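You operate a simulated robot arm through the tools that you are given. There is no shell and no other tool.

The job below is to be done with a simulated robot arm. You get a single attempt, and the scene is never put back.

JOB
Run the drier at 40 C with the probe in and trim out the error.
Fine: probe in its hole before the start, and it stays in; after the run the trim knob goes against the error that the probe display shows.

It is judged by the outcome, as a careful person would: the job done as asked, and still so three seconds after it is handed in. It fails if anything else is knocked over, pushed out of place, dropped, spilled or broken.

ROBOT AND FRAMES
A 7-joint arm with a two-finger parallel gripper, fixed in place. Base frame: the origin is on the floor under the middle of its stand, x ahead of it, y to its left, z up; the work surface is at about z = 860. Lengths are in mm, angles in degrees, forces in N, time in s.
With the tool pointing down near the work surface it reaches from about 300 to 700 mm from the base axis. Its first joint turns from -66.0 to 66.0 degrees. Payload 1.57 kg.
The TCP is the grasp point between the finger pads, 30 mm short of the fingertips. In the tool frame z runs along the fingers and y along their closing line. Largest opening 110 mm; finger width 24, thickness 12; the body of the gripper, 48 by 112 mm, starts 78 mm behind the TCP.
Orientation is told as [roll, pitch, yaw] about the base's x, y, z axes, in that order, counted from this pose: with the fingers straight down and closing along the base's y, the tool's x points along the base's -x, its y along +y and its z along -z.

CONTROLS
- The arm moves only by the tool servo_tool. Its argument "deltas" is a list of rows, each a list of 7 numbers: the shift along the tool's x, y, z in mm, then the turn, a rotation vector about the tool's x, y, z in degrees, then the opening, from 0 (shut) to 1 (fully open). In form: [[tx, ty, tz, ax, ay, az, gripper], ...]. A call has 1 to 20 rows; each row shifts and turns the commanded pose from where the row before left it, along the tool's axes as they then stand. A row lasts 0.2 s, in which the tool goes at most 50 mm and 8.6 degrees; a call with a longer step from one row to the next is refused whole, and so is a gripper value outside its range. Where a pose cannot be reached the arm comes as near as it can. A force on the tool above 40 N (or 10 N above the force at the start of the call, whichever is more), or a blocked arm, ends the call early, and 0.2 s more pass. Each finger travels about 108 mm/s and halts on what it meets, pressing with about 26 N; the grip force reading is that of the motor and also rises with nothing between the fingers. The clock runs only during rows and for 0.2 s after the last one: add rows that do not move to give the fingers time. It gives the time, the measured TCP pose, the force on the tool (base axes), the opening and the grip force at its end, in the units of the frame above (readings bear some noise), with the torque about the TCP (base axes, N m) and any sound that the robot's microphone picked up.
- Cameras (640 x 400 px; columns grow to the right, rows downward): "scene" is fixed at [163.3, -470.7, 1358.8]; the picture's right is [-0.22, -0.98, 0.00], its down [-0.91, 0.20, -0.36] and it looks along [0.35, -0.08, -0.93] (base axes); focal length 214 px, centre (320, 200). "wrist" rides on the gripper at [70, 16, -141] in the tool frame; the picture's right is [-0.23, 0.97, 0.00], its down [-0.85, -0.20, -0.48] and it looks along [-0.47, -0.11, 0.88] (tool axes); focal length 222 px, centre (320, 200). There is no depth. A picture from a camera that has moved, and an enlarged one, comes with that camera's place and axes in the base frame and with its lens.
- capture(camera): a new picture of that camera. No time passes.
- close_up(camera, box): a new picture of the part [left, top, right, bottom] of that camera's present view, enlarged. No time passes.
- finish_job(): hands the job in; it is judged then, once.

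Nothing tells you positions but the pictures and the camera data. Unless the task says otherwise, let go and move clear before handing in.

The tools are called after "Call:" as name(argument=value, ...) on one line, values as JSON. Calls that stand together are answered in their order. servo_tool: Moves the arm, as the interface text tells. Its arguments: {"type":"object","properties":{"deltas":{"type":"array","items":{"type":"array","items":{"type":"number"}}}},"required":["deltas"]} The other tools are called the same way: capture (camera) takes a picture; close_up (camera, box) takes an enlarged picture of a part of a camera's view; finish_job () hands the job in.

At the start:

```text
clock: 0.0
position: [449.7, -89.5, 1150.7]
ee_rot: [0.0, 0.0, 0.0]
wrist_force: [0.6, 1.0, -1.0]
wrist_torque: [-0.03, -0.04, 0.0]
gripper_width: 110.0
finger_force: 0.0
```

scene: 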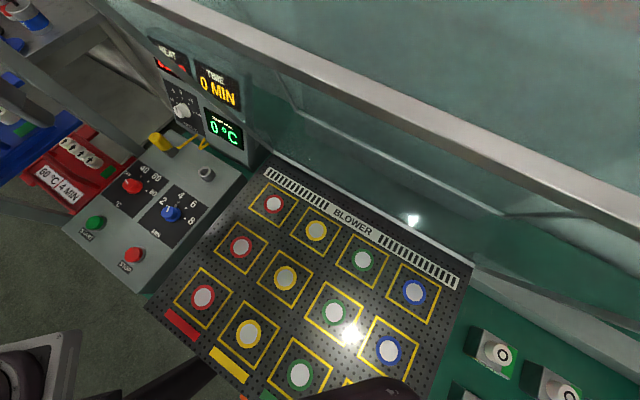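
wrist: 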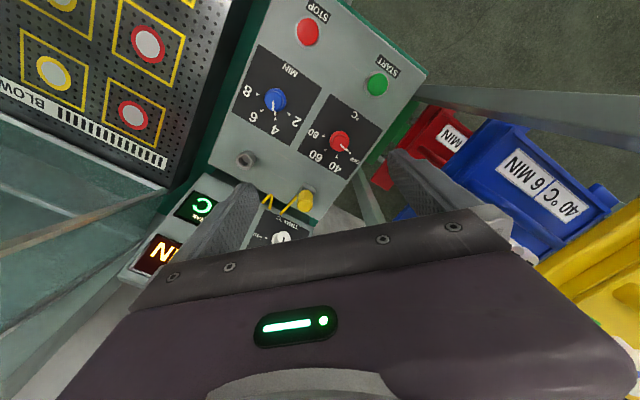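

The pictures show a drier with a control panel (red temperature knob, blue minutes knob, start and stop buttons), a yellow probe lying near a hole, displays and a trim knob. I'll look closer at each before I move.

Call:
close_up(camera="scene", box=[60, 120, 260, 290])

Call:
close_up(camera="scene", box=[130, 20, 270, 180])

Call:
close_up(camera="wrist", box=[180, 0, 440, 260])

Call:
close_up(camera="scene", box=[0, 0, 160, 240])

```text
2.35 times, centred on (160, 205) of scene
camera zoom: at [163.3, -470.7, 1358.8], right [-0.22, -0.98, 0.0], down [-0.91, 0.2, -0.36], along [0.35, -0.08, -0.93], focal length 505 px, centre (696, 188)
```

zoom: 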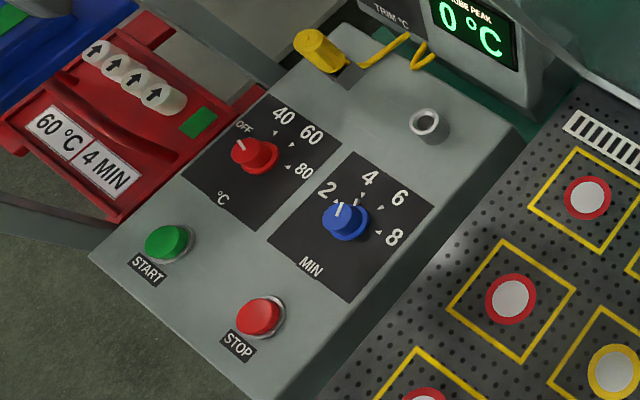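

```text
2.50 times, centred on (200, 100) of scene
camera zoom: at [163.3, -470.7, 1358.8], right [-0.22, -0.98, 0.0], down [-0.91, 0.2, -0.36], along [0.35, -0.08, -0.93], focal length 536 px, centre (620, 450)
```

zoom: 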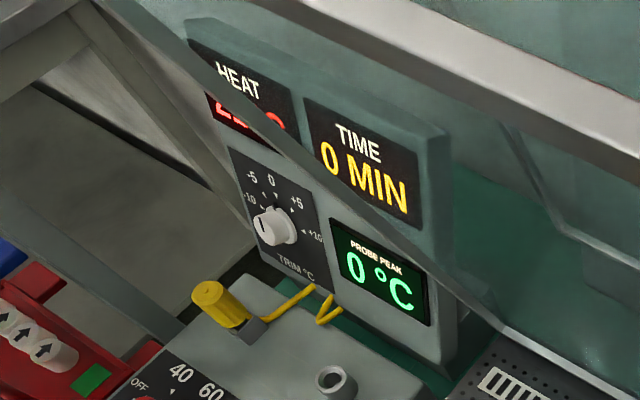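

```text
1.54 times, centred on (310, 130) of wrist
camera zoom: at [379.6, -74.8, 1291.9], right [0.23, 0.97, 0.0], down [0.85, -0.2, 0.48], along [0.47, -0.11, -0.88], focal length 342 px, centre (335, 308)
```

zoom: 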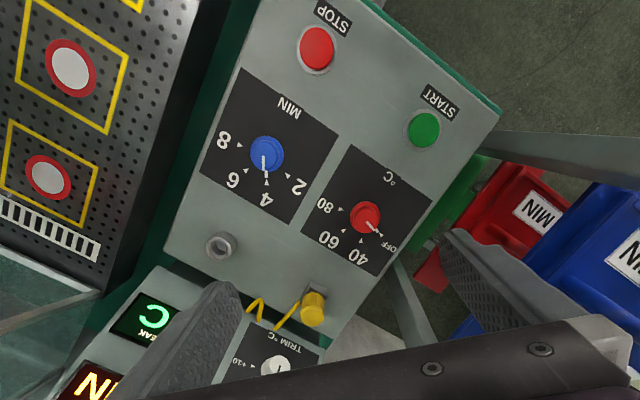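

```text
1.67 times, centred on (80, 120) of scene
camera zoom: at [163.3, -470.7, 1358.8], right [-0.22, -0.98, 0.0], down [-0.91, 0.2, -0.36], along [0.35, -0.08, -0.93], focal length 358 px, centre (720, 333)
```

zoom: 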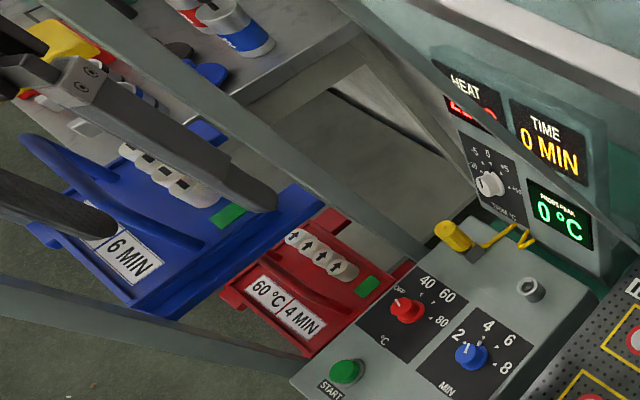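

The red knob seems to be at OFF and the probe is lying in a rest at the back of the panel. I'll zoom further to read the knob pointers, the probe, the ring and the trim dial.

Call:
close_up(camera="scene", box=[155, 75, 215, 115])

Call:
close_up(camera="scene", box=[140, 120, 230, 190])

Call:
close_up(camera="wrist", box=[230, 60, 390, 180])

Call:
close_up(camera="wrist", box=[220, 140, 340, 250])

Call:
close_up(camera="scene", box=[100, 160, 210, 240])

```text
10.00 times, centred on (185, 95) of scene
camera zoom: at [163.3, -470.7, 1358.8], right [-0.22, -0.98, 0.0], down [-0.91, 0.2, -0.36], along [0.35, -0.08, -0.93], focal length 2145 px, centre (1670, 1250)
```

zoom: 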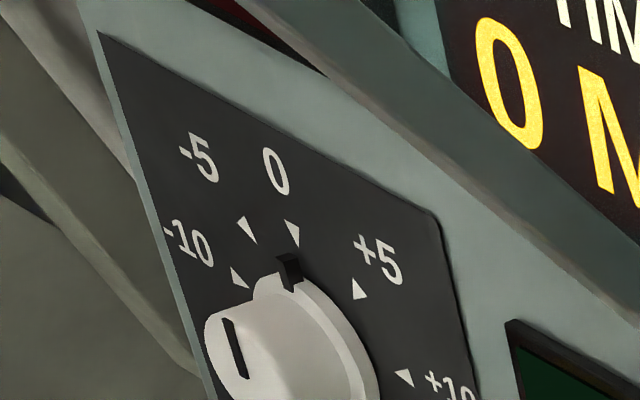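

```text
5.71 times, centred on (185, 155) of scene
camera zoom: at [163.3, -470.7, 1358.8], right [-0.22, -0.98, 0.0], down [-0.91, 0.2, -0.36], along [0.35, -0.08, -0.93], focal length 1226 px, centre (1091, 457)
```

zoom: 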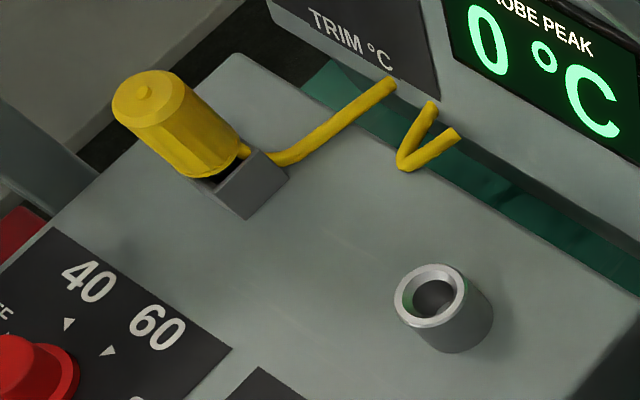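

```text
3.33 times, centred on (310, 120) of wrist
camera zoom: at [379.6, -74.8, 1291.9], right [0.23, 0.97, 0.0], down [0.85, -0.2, 0.48], along [0.47, -0.11, -0.88], focal length 740 px, centre (353, 467)
```

zoom: 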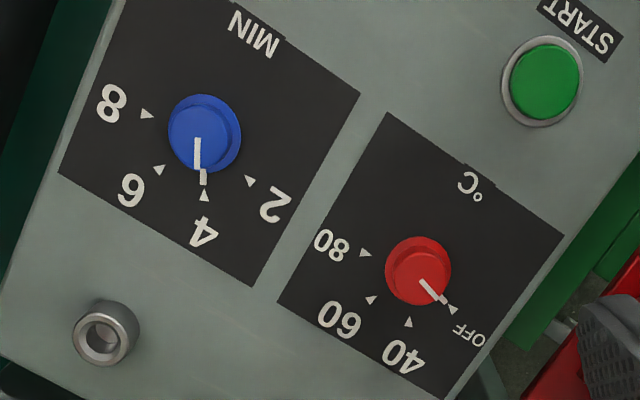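

```text
3.64 times, centred on (280, 195) of wrist
camera zoom: at [379.6, -74.8, 1291.9], right [0.23, 0.97, 0.0], down [0.85, -0.2, 0.48], along [0.47, -0.11, -0.88], focal length 808 px, centre (466, 218)
```

zoom: 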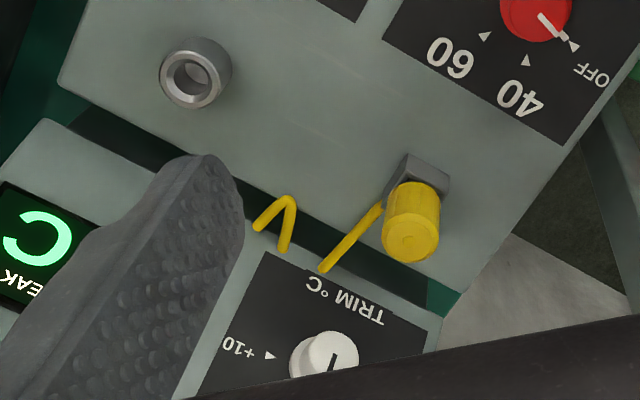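

```text
5.00 times, centred on (155, 200) of scene
camera zoom: at [163.3, -470.7, 1358.8], right [-0.22, -0.98, 0.0], down [-0.91, 0.2, -0.36], along [0.35, -0.08, -0.93], focal length 1072 px, centre (1145, 200)
```

zoom: 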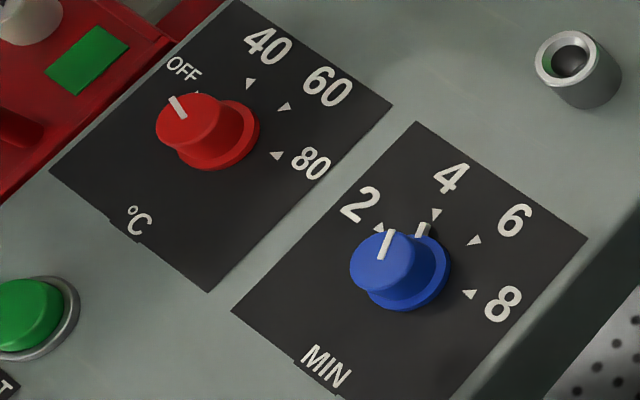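

The timer already points at 4, the temperature is at OFF, the trim is at 0, and the probe stands upright in its grey rest near (577,-150). Before moving near the drier I want to know where the hood rail and frame bars are, so I'll look at those.

Call:
close_up(camera="wrist", box=[0, 100, 260, 320])

Call:
close_up(camera="wrist", box=[380, 50, 640, 290])

Call:
close_up(camera="scene", box=[150, 0, 640, 300])

Call:
close_up(camera="scene", box=[0, 200, 320, 400])

```text
1.82 times, centred on (130, 210) of wrist
camera zoom: at [379.6, -74.8, 1291.9], right [0.23, 0.97, 0.0], down [0.85, -0.2, 0.48], along [0.47, -0.11, -0.88], focal length 404 px, centre (666, 182)
```

zoom: 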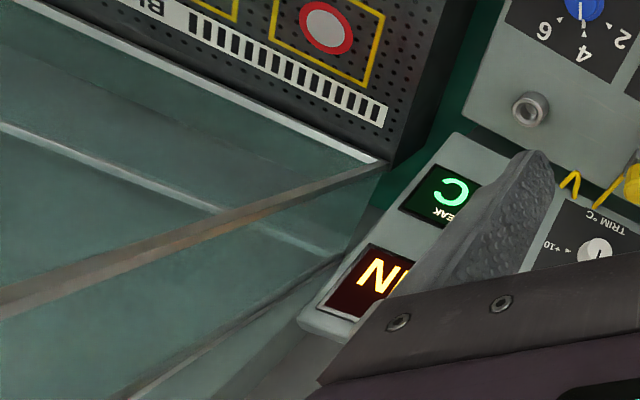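

```text
1.67 times, centred on (510, 170) of wrist
camera zoom: at [379.6, -74.8, 1291.9], right [0.23, 0.97, 0.0], down [0.85, -0.2, 0.48], along [0.47, -0.11, -0.88], focal length 370 px, centre (3, 250)
```

zoom: 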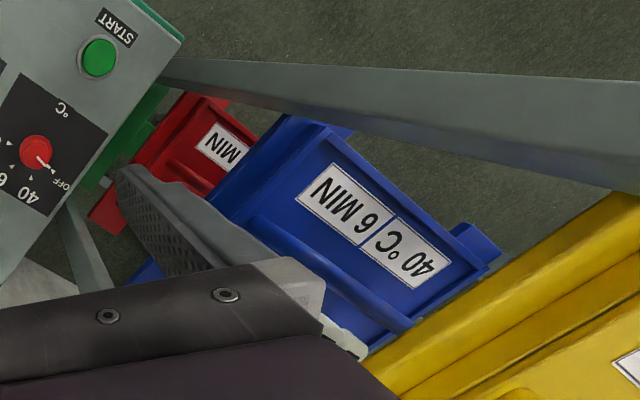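

```text
1.31 times, centred on (395, 150) of scene
camera zoom: at [163.3, -470.7, 1358.8], right [-0.22, -0.98, 0.0], down [-0.91, 0.2, -0.36], along [0.35, -0.08, -0.93], focal length 280 px, centre (222, 265)
```

zoom: 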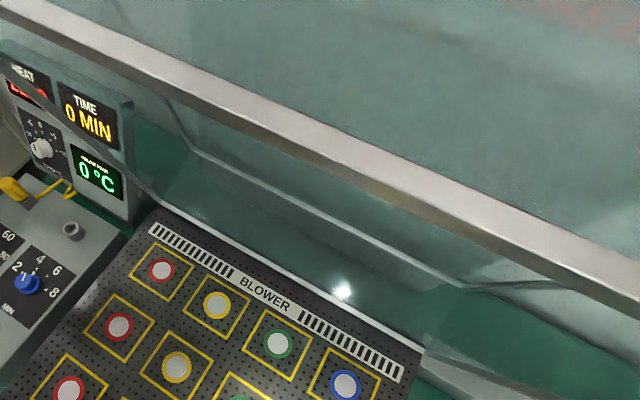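

```text
2.00 times, centred on (160, 300) of scene
camera zoom: at [163.3, -470.7, 1358.8], right [-0.22, -0.98, 0.0], down [-0.91, 0.2, -0.36], along [0.35, -0.08, -0.93], focal length 429 px, centre (640, 0)
```

zoom: 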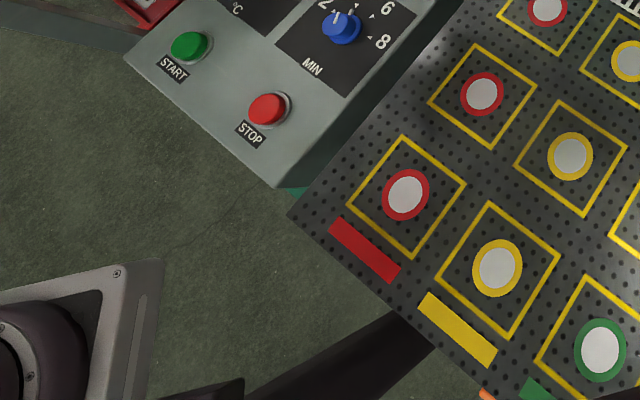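

Reading both views, the panel lies at about 45° to the base, with "up" on the panel along (0.7,-0.7). The transparent lid stands open at the rear of the blower, well to the side of where I'll work. I'll turn the tool square to the panel and move lower to look again.

Call:
servo_tool(deltas=[[-7.5, -10, 12.5, 0, 0, 0, 1], [-7.5, -10, 12.5, 0, 0, 0, 1], [-7.5, -10, 12.5, 0, 0, 0, 1], [-7.5, -10, 12.5, 0, 0, 0, 1], [0, 0, 0, 0, 0, 7.5, 1], [0, 0, 0, 0, 0, 7.5, 1], [0, 0, 0, 0, 0, 7.5, 1], [0, 0, 0, 0, 0, 7.5, 1], [0, 0, 0, 0, 0, 7.5, 1], [0, 0, 0, 0, 0, 7.5, 1], [0, 0, 0, 0, 0, 0, 1]])

Call:
capture(camera="wrist")

Call:
capture(camera="scene")

```text
clock: 2.4
position: [478.5, -130.4, 1100.7]
ee_rot: [0.0, 0.0, -45.1]
wrist_force: [-0.1, 1.1, -0.6]
wrist_torque: [-0.02, -0.01, 0.0]
gripper_width: 110.0
finger_force: 0.1
```

```text
taken
camera wrist: at [441.5, -70.5, 1242.0], right [0.85, 0.53, 0.0], down [0.46, -0.75, 0.48], along [0.25, -0.41, -0.88], focal length 222 px, centre (320, 200)
```

wrist: 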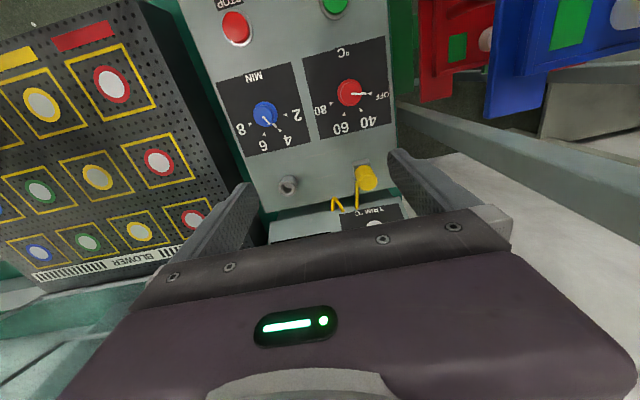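

```text
taken
```

scene: 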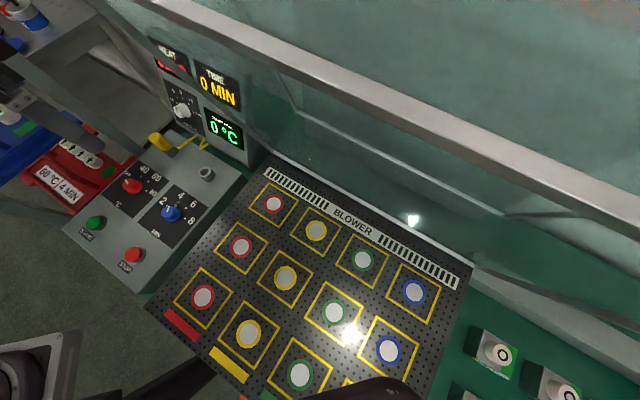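

I have a better view of the panel now, so I'll zoom in to fix positions for the probe, ring and knobs.

Call:
close_up(camera="wrist", box=[260, 140, 400, 240])

Call:
close_up(camera="wrist", box=[200, 0, 400, 160])

```text
4.00 times, centred on (330, 190) of wrist
camera zoom: at [441.5, -70.5, 1242.0], right [0.85, 0.53, 0.0], down [0.46, -0.75, 0.48], along [0.25, -0.41, -0.88], focal length 888 px, centre (280, 240)
```

zoom: 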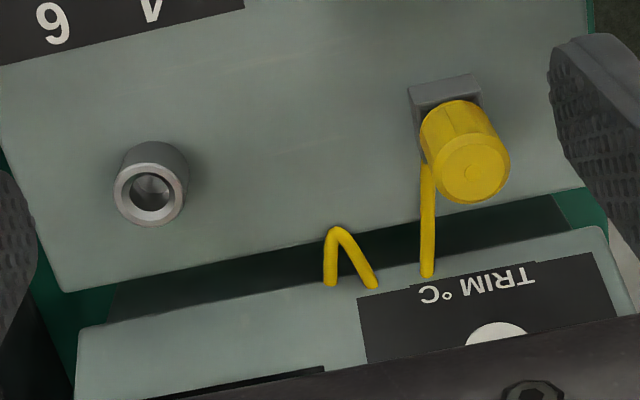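

```text
2.50 times, centred on (300, 80) of wrist
camera zoom: at [441.5, -70.5, 1242.0], right [0.85, 0.53, 0.0], down [0.46, -0.75, 0.48], along [0.25, -0.41, -0.88], focal length 555 px, centre (370, 500)
```

zoom: 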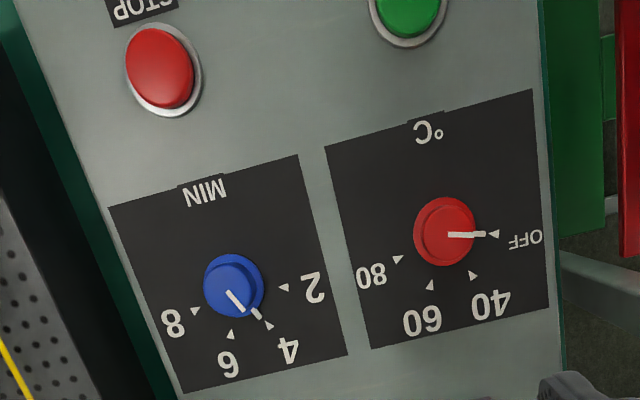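

Call:
close_up(camera="scene", box=[145, 125, 185, 155])

Call:
close_up(camera="wrist", box=[340, 150, 390, 200])

Call:
close_up(camera="wrist", box=[270, 165, 310, 200])

```text
13.33 times, centred on (165, 140) of scene
camera zoom: at [163.3, -470.7, 1358.8], right [-0.22, -0.98, 0.0], down [-0.91, 0.2, -0.36], along [0.35, -0.08, -0.93], focal length 2860 px, centre (2387, 1000)
```

zoom: 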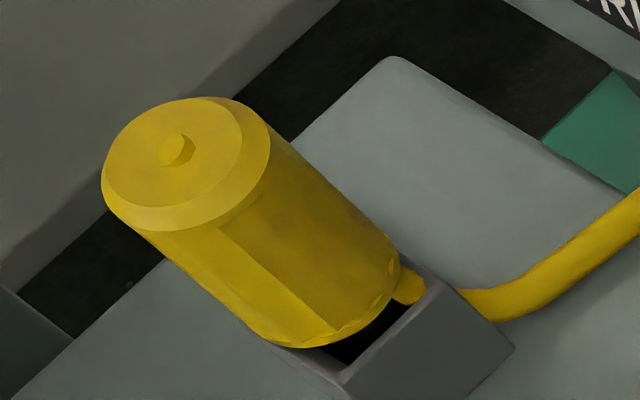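

```text
8.00 times, centred on (365, 175) of wrist
camera zoom: at [441.5, -70.5, 1242.0], right [0.85, 0.53, 0.0], down [0.46, -0.75, 0.48], along [0.25, -0.41, -0.88], focal length 1777 px, centre (-40, 400)
```

zoom: 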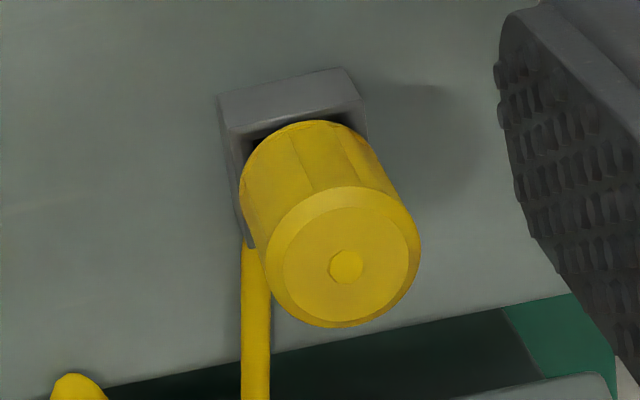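

```text
11.43 times, centred on (290, 182) of wrist
camera zoom: at [441.5, -70.5, 1242.0], right [0.85, 0.53, 0.0], down [0.46, -0.75, 0.48], along [0.25, -0.41, -0.88], focal length 2538 px, centre (663, 400)
```

zoom: 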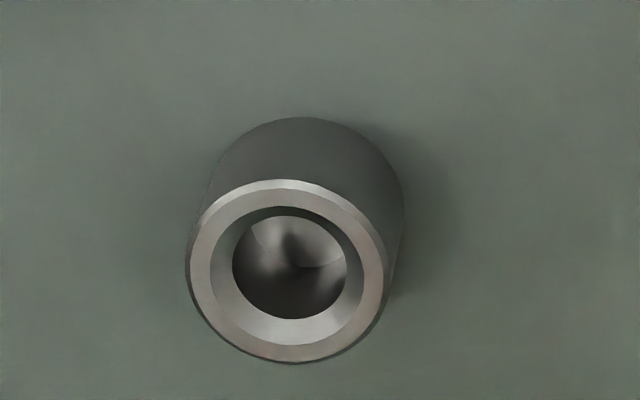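

I place the probe handle at about (579,-149) with its top near z 926, the ring at (481,-246) with its top near z 882, and the panel top at z 858. I'll move above the probe and check the alignment before going down.

Call:
servo_tool(deltas=[[-16.8, 11.5, 16, 0, 0, 0, 0.7], [-16.8, 11.5, 16, 0, 0, 0, 0.7], [-16.8, 11.5, 16, 0, 0, 0, 0.7], [-16.8, 11.5, 16, 0, 0, 0, 0.7], [-16.8, 11.5, 16, 0, 0, 0, 0.7], [0, 0, 0, 0, 0, 0, 0.7], [0, 0, 0, 0, 0, 0, 0.7]])

Call:
capture(camera="wrist")

Call:
capture(camera="scene")

```text
clock: 4.0
position: [579.4, -149.0, 1018.8]
ee_rot: [-0.1, 0.0, -44.9]
wrist_force: [-0.9, 0.9, 0.4]
wrist_torque: [0.02, 0.01, 0.0]
gripper_width: 76.9
finger_force: 0.1
```

```text
taken
camera wrist: at [540.7, -89.1, 1162.0], right [0.85, 0.53, 0.0], down [0.46, -0.75, 0.48], along [0.25, -0.41, -0.88], focal length 222 px, centre (320, 200)
```

wrist: 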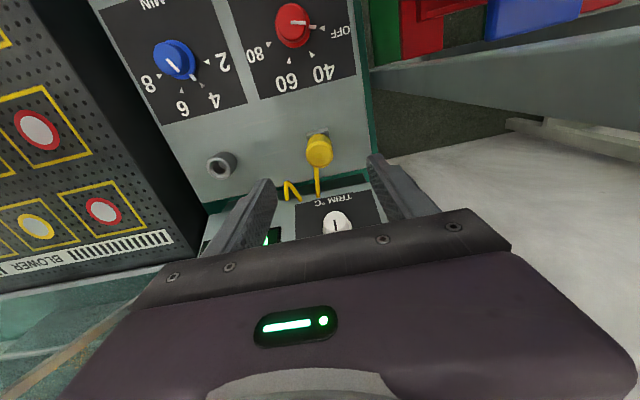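

```text
taken
```

scene: 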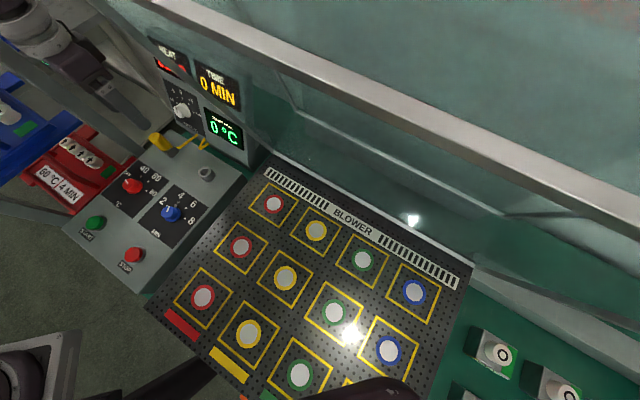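

Call:
close_up(camera="wrist", box=[280, 110, 360, 210])

Call:
close_up(camera="wrist", box=[180, 120, 400, 260])

```text
4.00 times, centred on (320, 160) of wrist
camera zoom: at [540.7, -89.1, 1162.0], right [0.85, 0.53, 0.0], down [0.46, -0.75, 0.48], along [0.25, -0.41, -0.88], focal length 888 px, centre (320, 360)
```

zoom: 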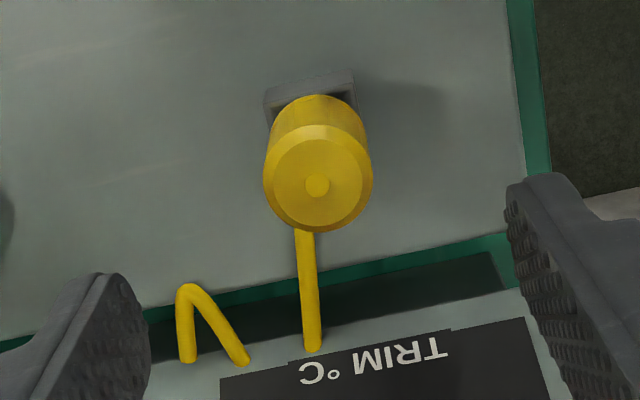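

```text
2.86 times, centred on (290, 190) of wrist
camera zoom: at [540.7, -89.1, 1162.0], right [0.85, 0.53, 0.0], down [0.46, -0.75, 0.48], along [0.25, -0.41, -0.88], focal length 635 px, centre (406, 229)
```

zoom: 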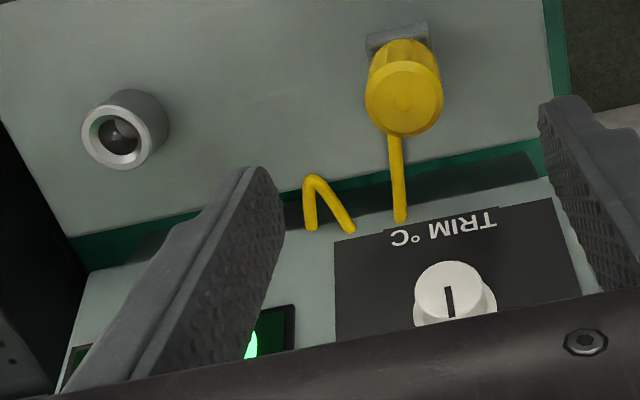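

The probe sits about 2 mm toward -v from the tool axis. I'll correct for that, descend so the tips stop just above the holder, and stop there to check before closing.

Call:
servo_tool(deltas=[[0.4, -2.3, 0, 0, 0, 0, 0.7], [0, 0, 22, 0, 0, 0, 0.7], [0, 0, 22, 0, 0, 0, 0.7], [0, 0, 22, 0, 0, 0, 0.7], [0, 0, 20, 0, 0, 0, 0.7], [0, 0, 15, 0, 0, 0, 0.7], [0, 0, 0, 0, 0, 0, 0.7]])

Call:
capture(camera="wrist")

Call:
close_up(camera="scene", box=[120, 90, 220, 170])

```text
clock: 5.6
position: [577.7, -152.2, 918.4]
ee_rot: [-0.1, 0.1, -44.9]
wrist_force: [-0.3, 1.0, 0.1]
wrist_torque: [0.05, -0.02, -0.02]
gripper_width: 76.7
finger_force: 0.0
```

```text
taken
camera wrist: at [540.6, -91.2, 1060.6], right [0.85, 0.53, 0.0], down [0.46, -0.75, 0.48], along [0.25, -0.41, -0.88], focal length 222 px, centre (320, 200)
```

wrist: 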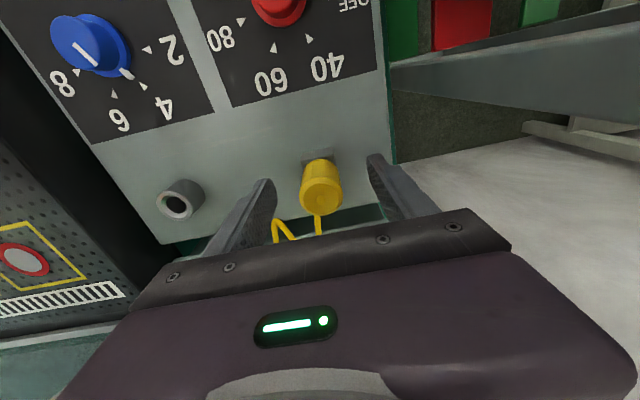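

```text
5.00 times, centred on (170, 130) of scene
camera zoom: at [163.3, -470.7, 1358.8], right [-0.22, -0.98, 0.0], down [-0.91, 0.2, -0.36], along [0.35, -0.08, -0.93], focal length 1072 px, centre (1070, 550)
```

zoom: 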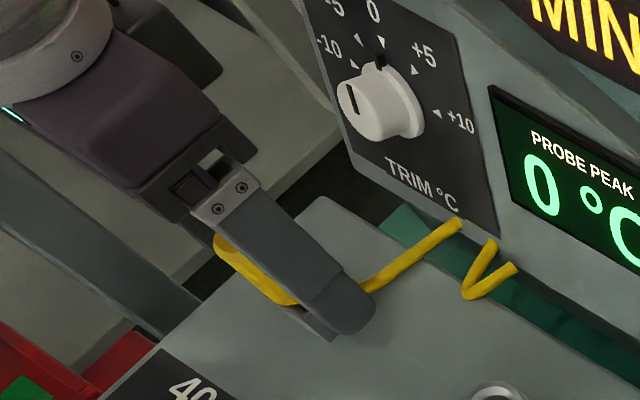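

Call:
close_up(camera="wrist", box=[260, 130, 400, 240])

```text
3.64 times, centred on (330, 185) of wrist
camera zoom: at [540.6, -91.2, 1060.6], right [0.85, 0.53, 0.0], down [0.46, -0.75, 0.48], along [0.25, -0.41, -0.88], focal length 808 px, centre (284, 254)
```

zoom: 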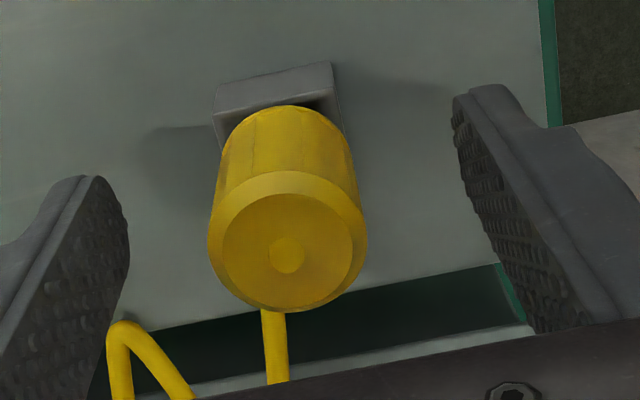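

The handle is centred between the fingers, so I'll close on it.

Call:
servo_tool(deltas=[[0, 0, 0, 0, 0, 0, 0.1], [0, 0, 0, 0, 0, 0, 0.1], [0, 0, 0, 0, 0, 0, 0.1], [0, 0, 0, 0, 0, 0, 0.1]])

Call:
close_up(camera="scene", box=[120, 90, 220, 170])

Call:
close_up(camera="wrist", box=[260, 130, 400, 240])

```text
clock: 6.6
position: [577.6, -151.3, 918.4]
ee_rot: [0.0, 0.0, -44.9]
wrist_force: [0.7, 0.4, -0.3]
wrist_torque: [0.01, -0.01, 0.01]
gripper_width: 28.6
finger_force: 26.4
```

```text
5.00 times, centred on (170, 130) of scene
camera zoom: at [163.3, -470.7, 1358.8], right [-0.22, -0.98, 0.0], down [-0.91, 0.2, -0.36], along [0.35, -0.08, -0.93], focal length 1072 px, centre (1070, 550)
```

zoom: 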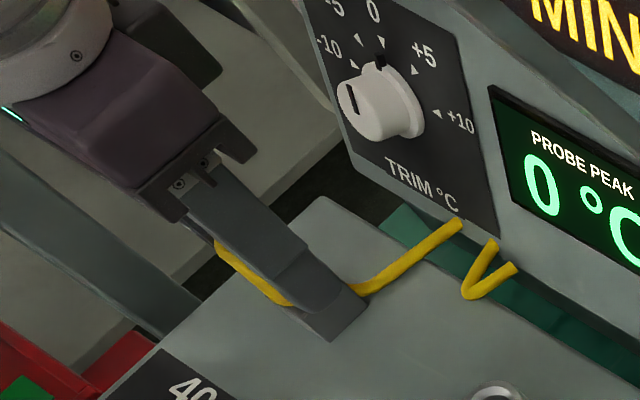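

```text
3.64 times, centred on (330, 185) of wrist
camera zoom: at [540.6, -91.2, 1060.8], right [0.85, 0.53, 0.0], down [0.46, -0.75, 0.48], along [0.25, -0.41, -0.88], focal length 808 px, centre (284, 254)
```

zoom: 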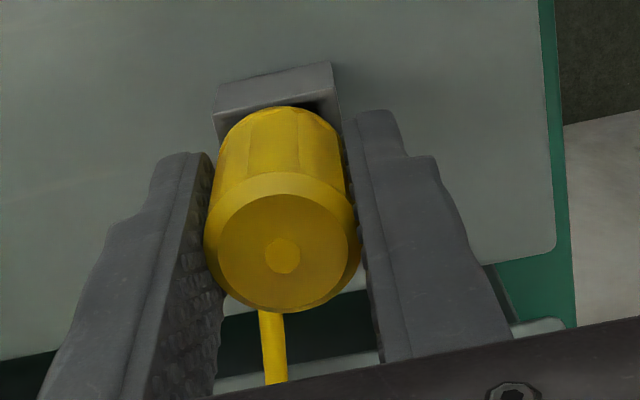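

The grip is holding at 28.6 mm. I'll lift straight up and see how long the rod is.

Call:
servo_tool(deltas=[[0, 0, -10, 0, 0, 0, 0.1], [0, 0, -20, 0, 0, 0, 0.1], [0, 0, -20, 0, 0, 0, 0.1], [0, 0, -20, 0, 0, 0, 0.1], [0, 0, -20, 0, 0, 0, 0.1], [0, 0, -10, 0, 0, 0, 0.1], [0, 0, 0, 0, 0, 0, 0.1]])

Call:
close_up(camera="scene", box=[100, 50, 240, 170])

Call:
capture(camera="wrist")

```text
clock: 8.2
position: [576.0, -150.6, 1018.0]
ee_rot: [0.0, -0.1, -45.0]
wrist_force: [-0.3, 0.7, -0.9]
wrist_torque: [0.02, 0.02, -0.02]
gripper_width: 29.0
finger_force: 26.2
```

```text
3.33 times, centred on (170, 110) of scene
camera zoom: at [163.3, -470.7, 1358.8], right [-0.22, -0.98, 0.0], down [-0.91, 0.2, -0.36], along [0.35, -0.08, -0.93], focal length 715 px, centre (820, 500)
```

zoom: 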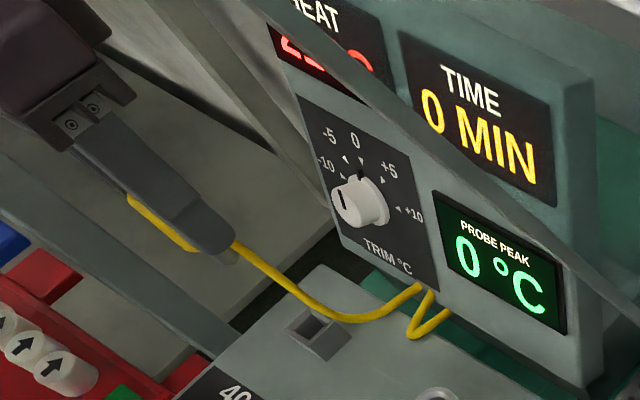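

```text
taken
camera wrist: at [538.6, -90.7, 1161.1], right [0.85, 0.53, 0.0], down [0.46, -0.75, 0.48], along [0.25, -0.41, -0.88], focal length 222 px, centre (320, 200)
```

wrist: 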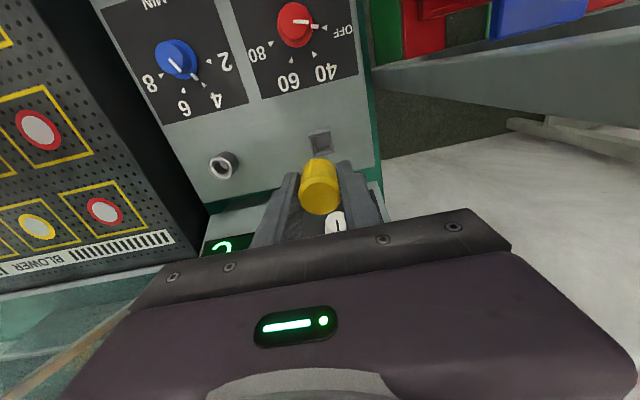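

Call:
close_up(camera="scene", box=[120, 90, 200, 150])

Call:
close_up(camera="wrist", box=[250, 110, 400, 240])

```text
6.67 times, centred on (160, 120) of scene
camera zoom: at [163.3, -470.7, 1358.8], right [-0.22, -0.98, 0.0], down [-0.91, 0.2, -0.36], along [0.35, -0.08, -0.93], focal length 1430 px, centre (1387, 733)
```

zoom: 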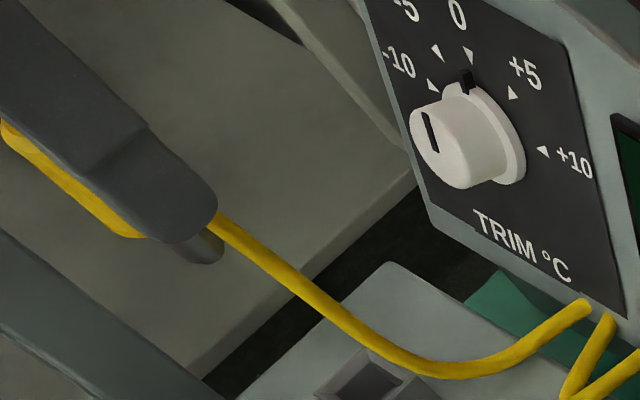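

```text
3.08 times, centred on (325, 175) of wrist
camera zoom: at [538.6, -90.7, 1161.1], right [0.85, 0.53, 0.0], down [0.46, -0.75, 0.48], along [0.25, -0.41, -0.88], focal length 684 px, centre (305, 277)
```

zoom: 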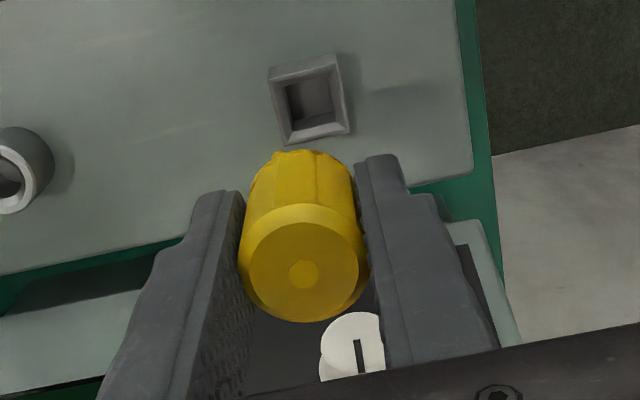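

The rod is short: it ends about 58 mm below the grasp point and is roughly 13 mm wide, against a bore of about 18 mm. I'll carry the probe sideways at this height until it is over the ring, then check.

Call:
servo_tool(deltas=[[0, -15, 0, 0, 0, 0, 0.1], [0, -22, 0, 0, 0, 0, 0.1], [0, -22, 0, 0, 0, 0, 0.1], [0, -22, 0, 0, 0, 0, 0.1], [0, -22, 0, 0, 0, 0, 0.1], [0, -20, 0, 0, 0, 0, 0.1], [0, -11.5, 0, 0, 0, 0, 0.1], [0, 0, 0, 0, 0, 0, 0.1], [0, 0, 0, 0, 0, 0, 0.1]])

Call:
close_up(camera="scene", box=[130, 80, 250, 200])

Call:
capture(camera="wrist")

```text
clock: 10.2
position: [483.1, -246.5, 1018.7]
ee_rot: [0.1, 0.0, -45.0]
wrist_force: [-1.0, -0.2, -2.1]
wrist_torque: [0.01, 0.01, 0.0]
gripper_width: 28.8
finger_force: 25.7
```

```text
3.33 times, centred on (190, 140) of scene
camera zoom: at [163.3, -470.7, 1358.8], right [-0.22, -0.98, 0.0], down [-0.91, 0.2, -0.36], along [0.35, -0.08, -0.93], focal length 715 px, centre (753, 400)
```

zoom: 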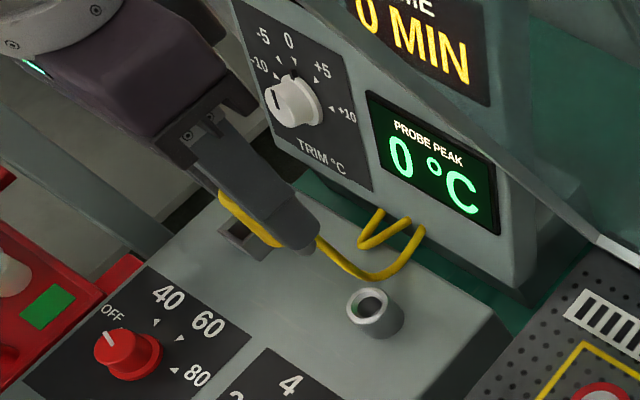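

```text
taken
camera wrist: at [444.8, -186.0, 1161.5], right [0.85, 0.53, 0.0], down [0.46, -0.75, 0.48], along [0.25, -0.41, -0.88], focal length 222 px, centre (320, 200)
```

wrist: 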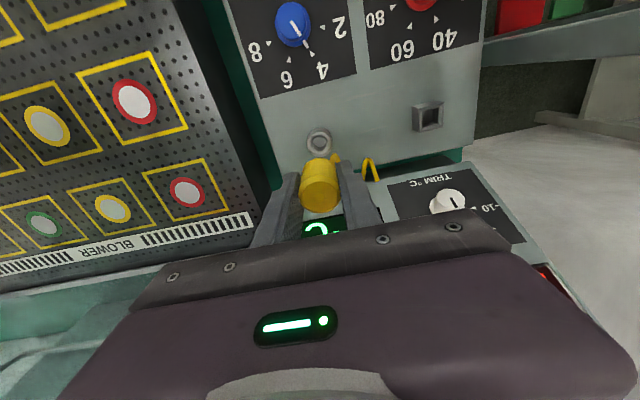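

Call:
close_up(camera="wrist", box=[280, 110, 360, 220])

Call:
close_up(camera="scene", box=[165, 135, 225, 185])

```text
3.64 times, centred on (320, 165) of wrist
camera zoom: at [444.8, -186.0, 1161.5], right [0.85, 0.53, 0.0], down [0.46, -0.75, 0.48], along [0.25, -0.41, -0.88], focal length 808 px, centre (320, 327)
```

zoom: 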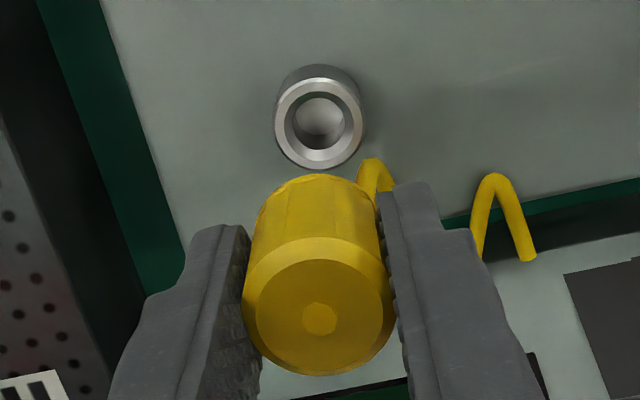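

```text
8.00 times, centred on (195, 160) of scene
camera zoom: at [163.3, -470.7, 1358.8], right [-0.22, -0.98, 0.0], down [-0.91, 0.2, -0.36], along [0.35, -0.08, -0.93], focal length 1716 px, centre (1320, 520)
```

zoom: 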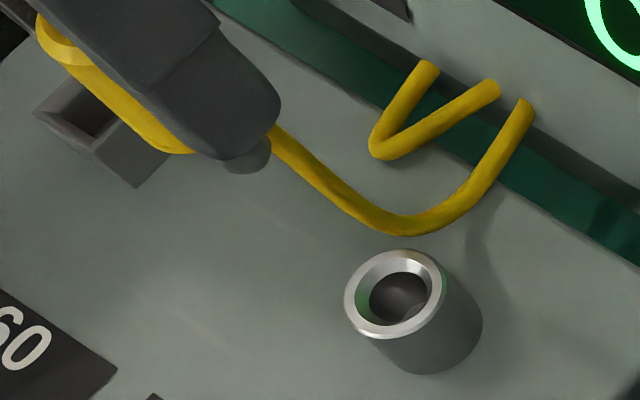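

The lateral alignment over the ring is within about 1 mm, with a small residual along u. I'll descend until the rod tip is just above the ring and check from both cameras.

Call:
servo_tool(deltas=[[-0.8, 0, 10, 0, 0, 0, 0.1], [0, 0, 20, 0, 0, 0, 0.1], [0, 0, 20, 0, 0, 0, 0.1], [0, 0, 15, 0, 0, 0, 0.1], [0, 0, 5, 0, 0, 0, 0.1], [0, 0, 0, 0, 0, 0, 0.1], [0, 0, 0, 0, 0, 0, 0.1]])

Call:
close_up(camera="scene", box=[165, 135, 225, 185])

Call:
close_up(camera="wrist", box=[270, 110, 370, 230])

```text
clock: 11.8
position: [483.7, -244.5, 949.3]
ee_rot: [-0.1, 0.0, -45.1]
wrist_force: [-1.3, -0.3, -0.8]
wrist_torque: [-0.03, -0.02, -0.01]
gripper_width: 28.7
finger_force: 25.3
```

```text
8.00 times, centred on (195, 160) of scene
camera zoom: at [163.3, -470.7, 1358.8], right [-0.22, -0.98, 0.0], down [-0.91, 0.2, -0.36], along [0.35, -0.08, -0.93], focal length 1716 px, centre (1320, 520)
```

zoom: 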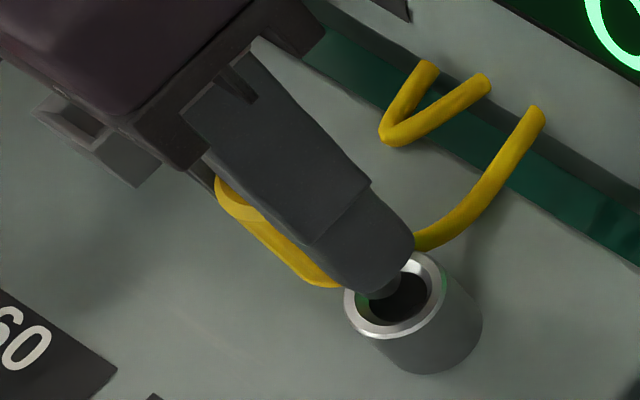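

```text
3.33 times, centred on (320, 170) of wrist
camera zoom: at [445.9, -185.6, 1091.5], right [0.85, 0.53, 0.0], down [0.46, -0.75, 0.48], along [0.25, -0.41, -0.88], focal length 740 px, centre (320, 300)
```

zoom: 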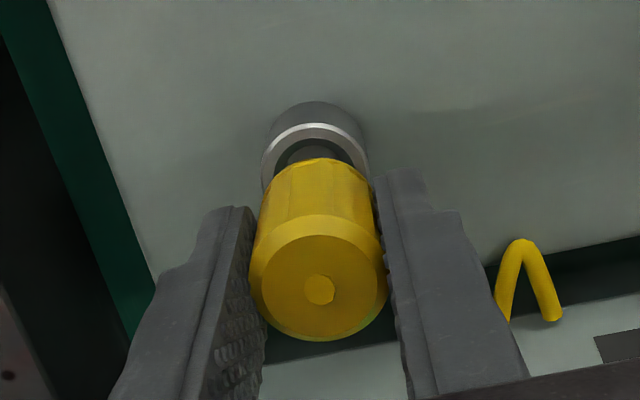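

Call:
close_up(camera="scene", box=[195, 158, 225, 182])

Call:
close_up(camera="wrist", box=[295, 135, 345, 175])

```text
16.00 times, centred on (210, 170) of scene
camera zoom: at [163.3, -470.7, 1358.8], right [-0.22, -0.98, 0.0], down [-0.91, 0.2, -0.36], along [0.35, -0.08, -0.93], focal length 3432 px, centre (2080, 680)
```

zoom: 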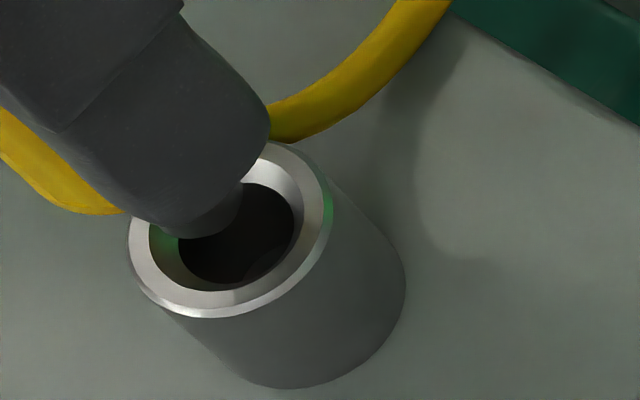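

```text
10.00 times, centred on (320, 155) of wrist
camera zoom: at [445.9, -185.6, 1091.5], right [0.85, 0.53, 0.0], down [0.46, -0.75, 0.48], along [0.25, -0.41, -0.88], focal length 2221 px, centre (320, 650)
```

zoom: 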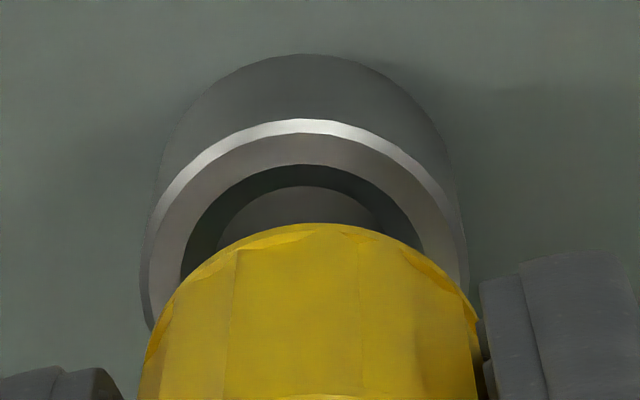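

The rod now sits over the bore within about 1 mm. I'll nudge 1 mm toward -v and descend slowly into the hole while I watch the force.

Call:
servo_tool(deltas=[[0, -1.0, 2, 0, 0, 0, 0.1], [0, 0, 4, 0, 0, 0, 0.1], [0, 0, 4, 0, 0, 0, 0.1], [0, 0, 4, 0, 0, 0, 0.1], [0, 0, 4, 0, 0, 0, 0.1], [0, 0, 4, 0, 0, 0, 0.1], [0, 0, 0, 0, 0, 0, 0.1]])

Call:
close_up(camera="scene", box=[185, 150, 225, 182])

Call:
close_up(camera="wrist", box=[270, 120, 370, 230])

```text
clock: 13.4
position: [481.6, -246.2, 925.2]
ee_rot: [0.0, 0.0, -45.0]
wrist_force: [-0.7, -0.9, -0.6]
wrist_torque: [-0.02, 0.03, -0.01]
gripper_width: 28.7
finger_force: 26.3
```

```text
12.50 times, centred on (205, 166) of scene
camera zoom: at [163.3, -470.7, 1358.8], right [-0.22, -0.98, 0.0], down [-0.91, 0.2, -0.36], along [0.35, -0.08, -0.93], focal length 2681 px, centre (1758, 625)
```

zoom: 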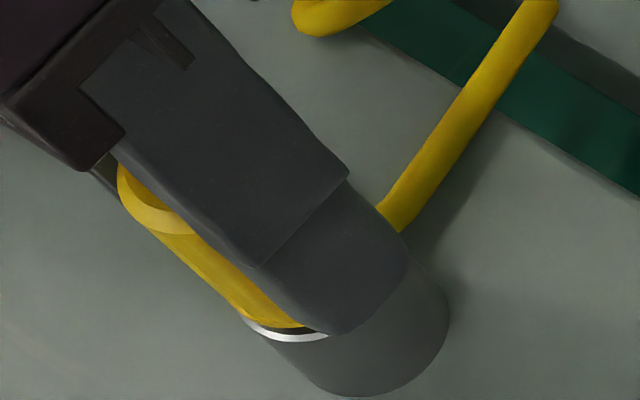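

```text
3.64 times, centred on (320, 175) of wrist
camera zoom: at [444.0, -187.2, 1068.7], right [0.85, 0.53, 0.0], down [0.46, -0.75, 0.48], along [0.25, -0.41, -0.88], focal length 808 px, centre (320, 291)
```

zoom: 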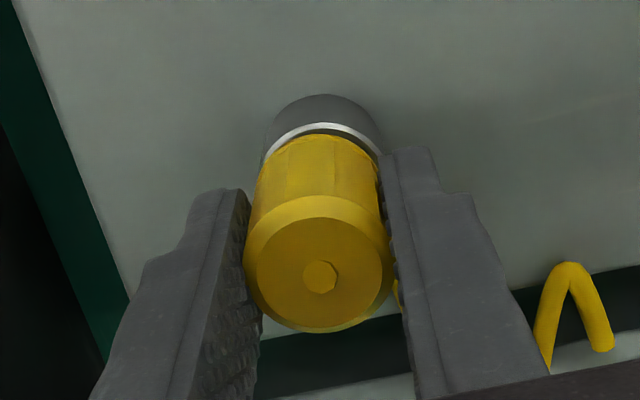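

The rod has entered the bore with no side force. I'll lower it the last few millimetres in small steps.

Call:
servo_tool(deltas=[[0, 0, 2, 0, 0, 0, 0.1], [0, 0, 1.5, 0, 0, 0, 0.1], [0, 0, 1, 0, 0, 0, 0.1], [0, 0, 0, 0, 0, 0, 0.1]])

Call:
close_up(camera="wrist", box=[290, 130, 350, 180])

Call:
close_up(camera="scene", box=[195, 158, 225, 182])

```text
clock: 14.4
position: [482.7, -247.8, 922.8]
ee_rot: [0.0, -0.2, -44.9]
wrist_force: [-2.2, -3.4, 18.7]
wrist_torque: [-0.4, 0.22, 0.01]
gripper_width: 28.8
finger_force: 26.0
```

```text
8.00 times, centred on (320, 155) of wrist
camera zoom: at [444.2, -187.4, 1064.7], right [0.85, 0.53, 0.0], down [0.46, -0.74, 0.48], along [0.25, -0.41, -0.88], focal length 1777 px, centre (320, 560)
```

zoom: 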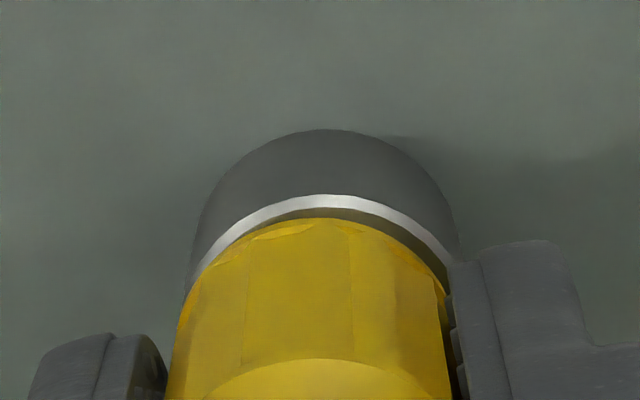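

```text
16.00 times, centred on (210, 170) of scene
camera zoom: at [163.0, -470.6, 1358.8], right [-0.22, -0.98, 0.0], down [-0.91, 0.2, -0.36], along [0.35, -0.08, -0.93], focal length 3432 px, centre (2080, 680)
```

zoom: 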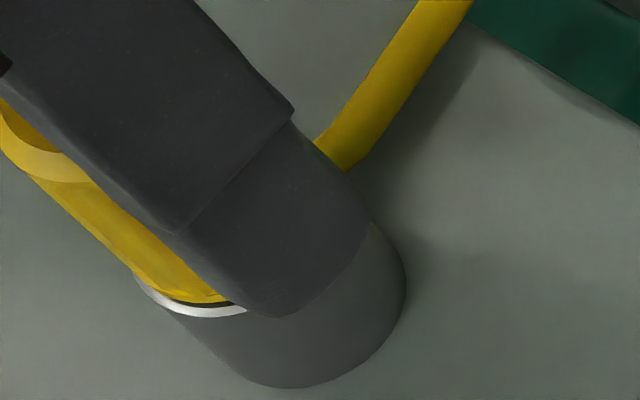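

The probe has met its seat: about 19 N upward, with the handle right at the rim. I'll ease the pressure a little, open the fingers and check how it sits.

Call:
servo_tool(deltas=[[0, 0, -1, 0, 0, 0, 0.1], [0, 0, 0, 0, 0, 0, 0.3], [0, 0, 0, 0, 0, 0, 0.5], [0, 0, 0, 0, 0, 0, 0.6], [0, 0, 0, 0, 0, 0, 0.6]])

Call:
close_up(camera="wrist", box=[260, 110, 380, 230])

Call:
close_up(camera="scene", box=[185, 150, 235, 190])

```text
clock: 15.6
position: [481.2, -245.5, 922.2]
ee_rot: [0.0, -0.1, -45.0]
wrist_force: [-0.1, -0.2, 0.2]
wrist_torque: [0.0, -0.02, 0.0]
gripper_width: 66.1
finger_force: 0.0
```

```text
3.33 times, centred on (320, 170) of wrist
camera zoom: at [444.2, -186.6, 1065.0], right [0.85, 0.53, 0.0], down [0.46, -0.75, 0.48], along [0.25, -0.41, -0.88], focal length 740 px, centre (320, 300)
```

zoom: 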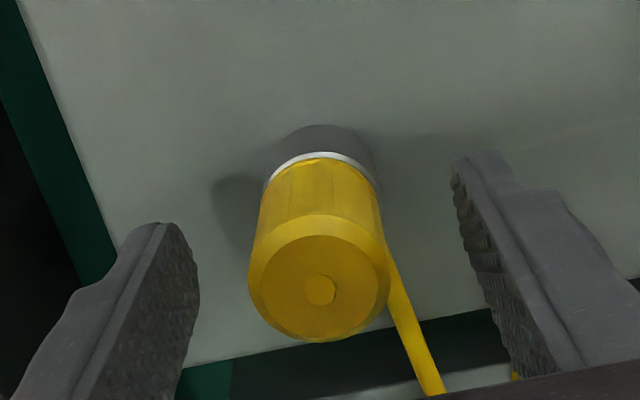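

```text
10.00 times, centred on (210, 170) of scene
camera zoom: at [163.3, -470.7, 1358.8], right [-0.22, -0.98, 0.0], down [-0.91, 0.2, -0.36], along [0.35, -0.08, -0.93], focal length 2145 px, centre (1420, 500)
```

zoom: 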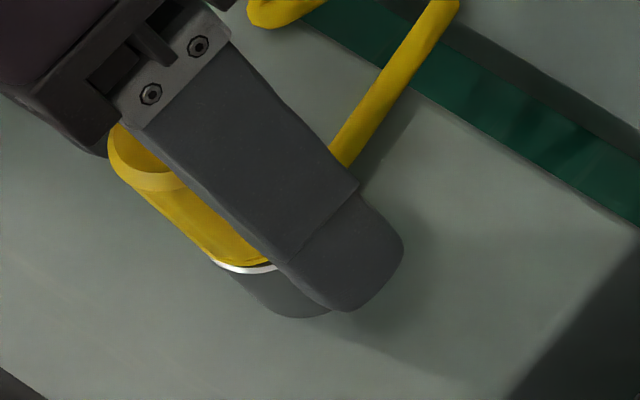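

The probe stands upright in the ring and is free of the fingers. I'll raise straight up and look at it unobstructed.

Call:
servo_tool(deltas=[[0, 0, -20, 0, 0, 0, 0.6], [0, 0, -25, 0, 0, 0, 0.6], [0, 0, -25, 0, 0, 0, 0.6], [0, 0, -25, 0, 0, 0, 0.6], [0, 0, -5, 0, 0, 0, 0.6], [0, 0, 0, 0, 0, 0, 0.6]])

Call:
close_up(camera="scene", box=[150, 100, 250, 200])

Call:
close_up(camera="wrist", box=[240, 0, 460, 220])

```text
clock: 17.0
position: [482.5, -245.7, 1022.5]
ee_rot: [0.0, -0.1, -45.0]
wrist_force: [-0.6, -0.3, 0.1]
wrist_torque: [0.01, 0.0, 0.01]
gripper_width: 65.9
finger_force: 0.1
```

```text
4.00 times, centred on (200, 150) of scene
camera zoom: at [163.3, -470.7, 1358.8], right [-0.22, -0.98, 0.0], down [-0.91, 0.2, -0.36], along [0.35, -0.08, -0.93], focal length 858 px, centre (800, 400)
```

zoom: 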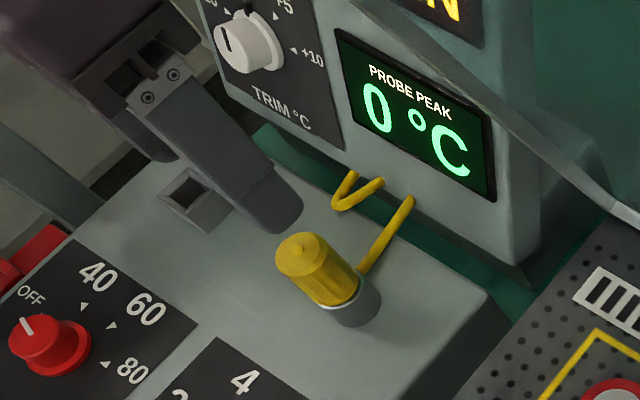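

```text
1.82 times, centred on (350, 110) of wrist
camera zoom: at [444.3, -186.1, 1165.0], right [0.85, 0.53, 0.0], down [0.46, -0.75, 0.48], along [0.25, -0.41, -0.88], focal length 404 px, centre (266, 364)
```

zoom: 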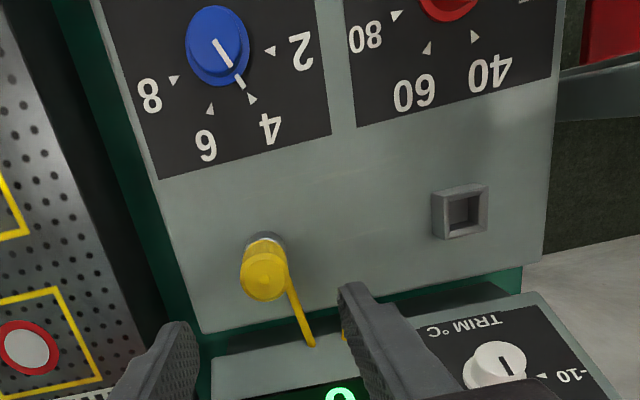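

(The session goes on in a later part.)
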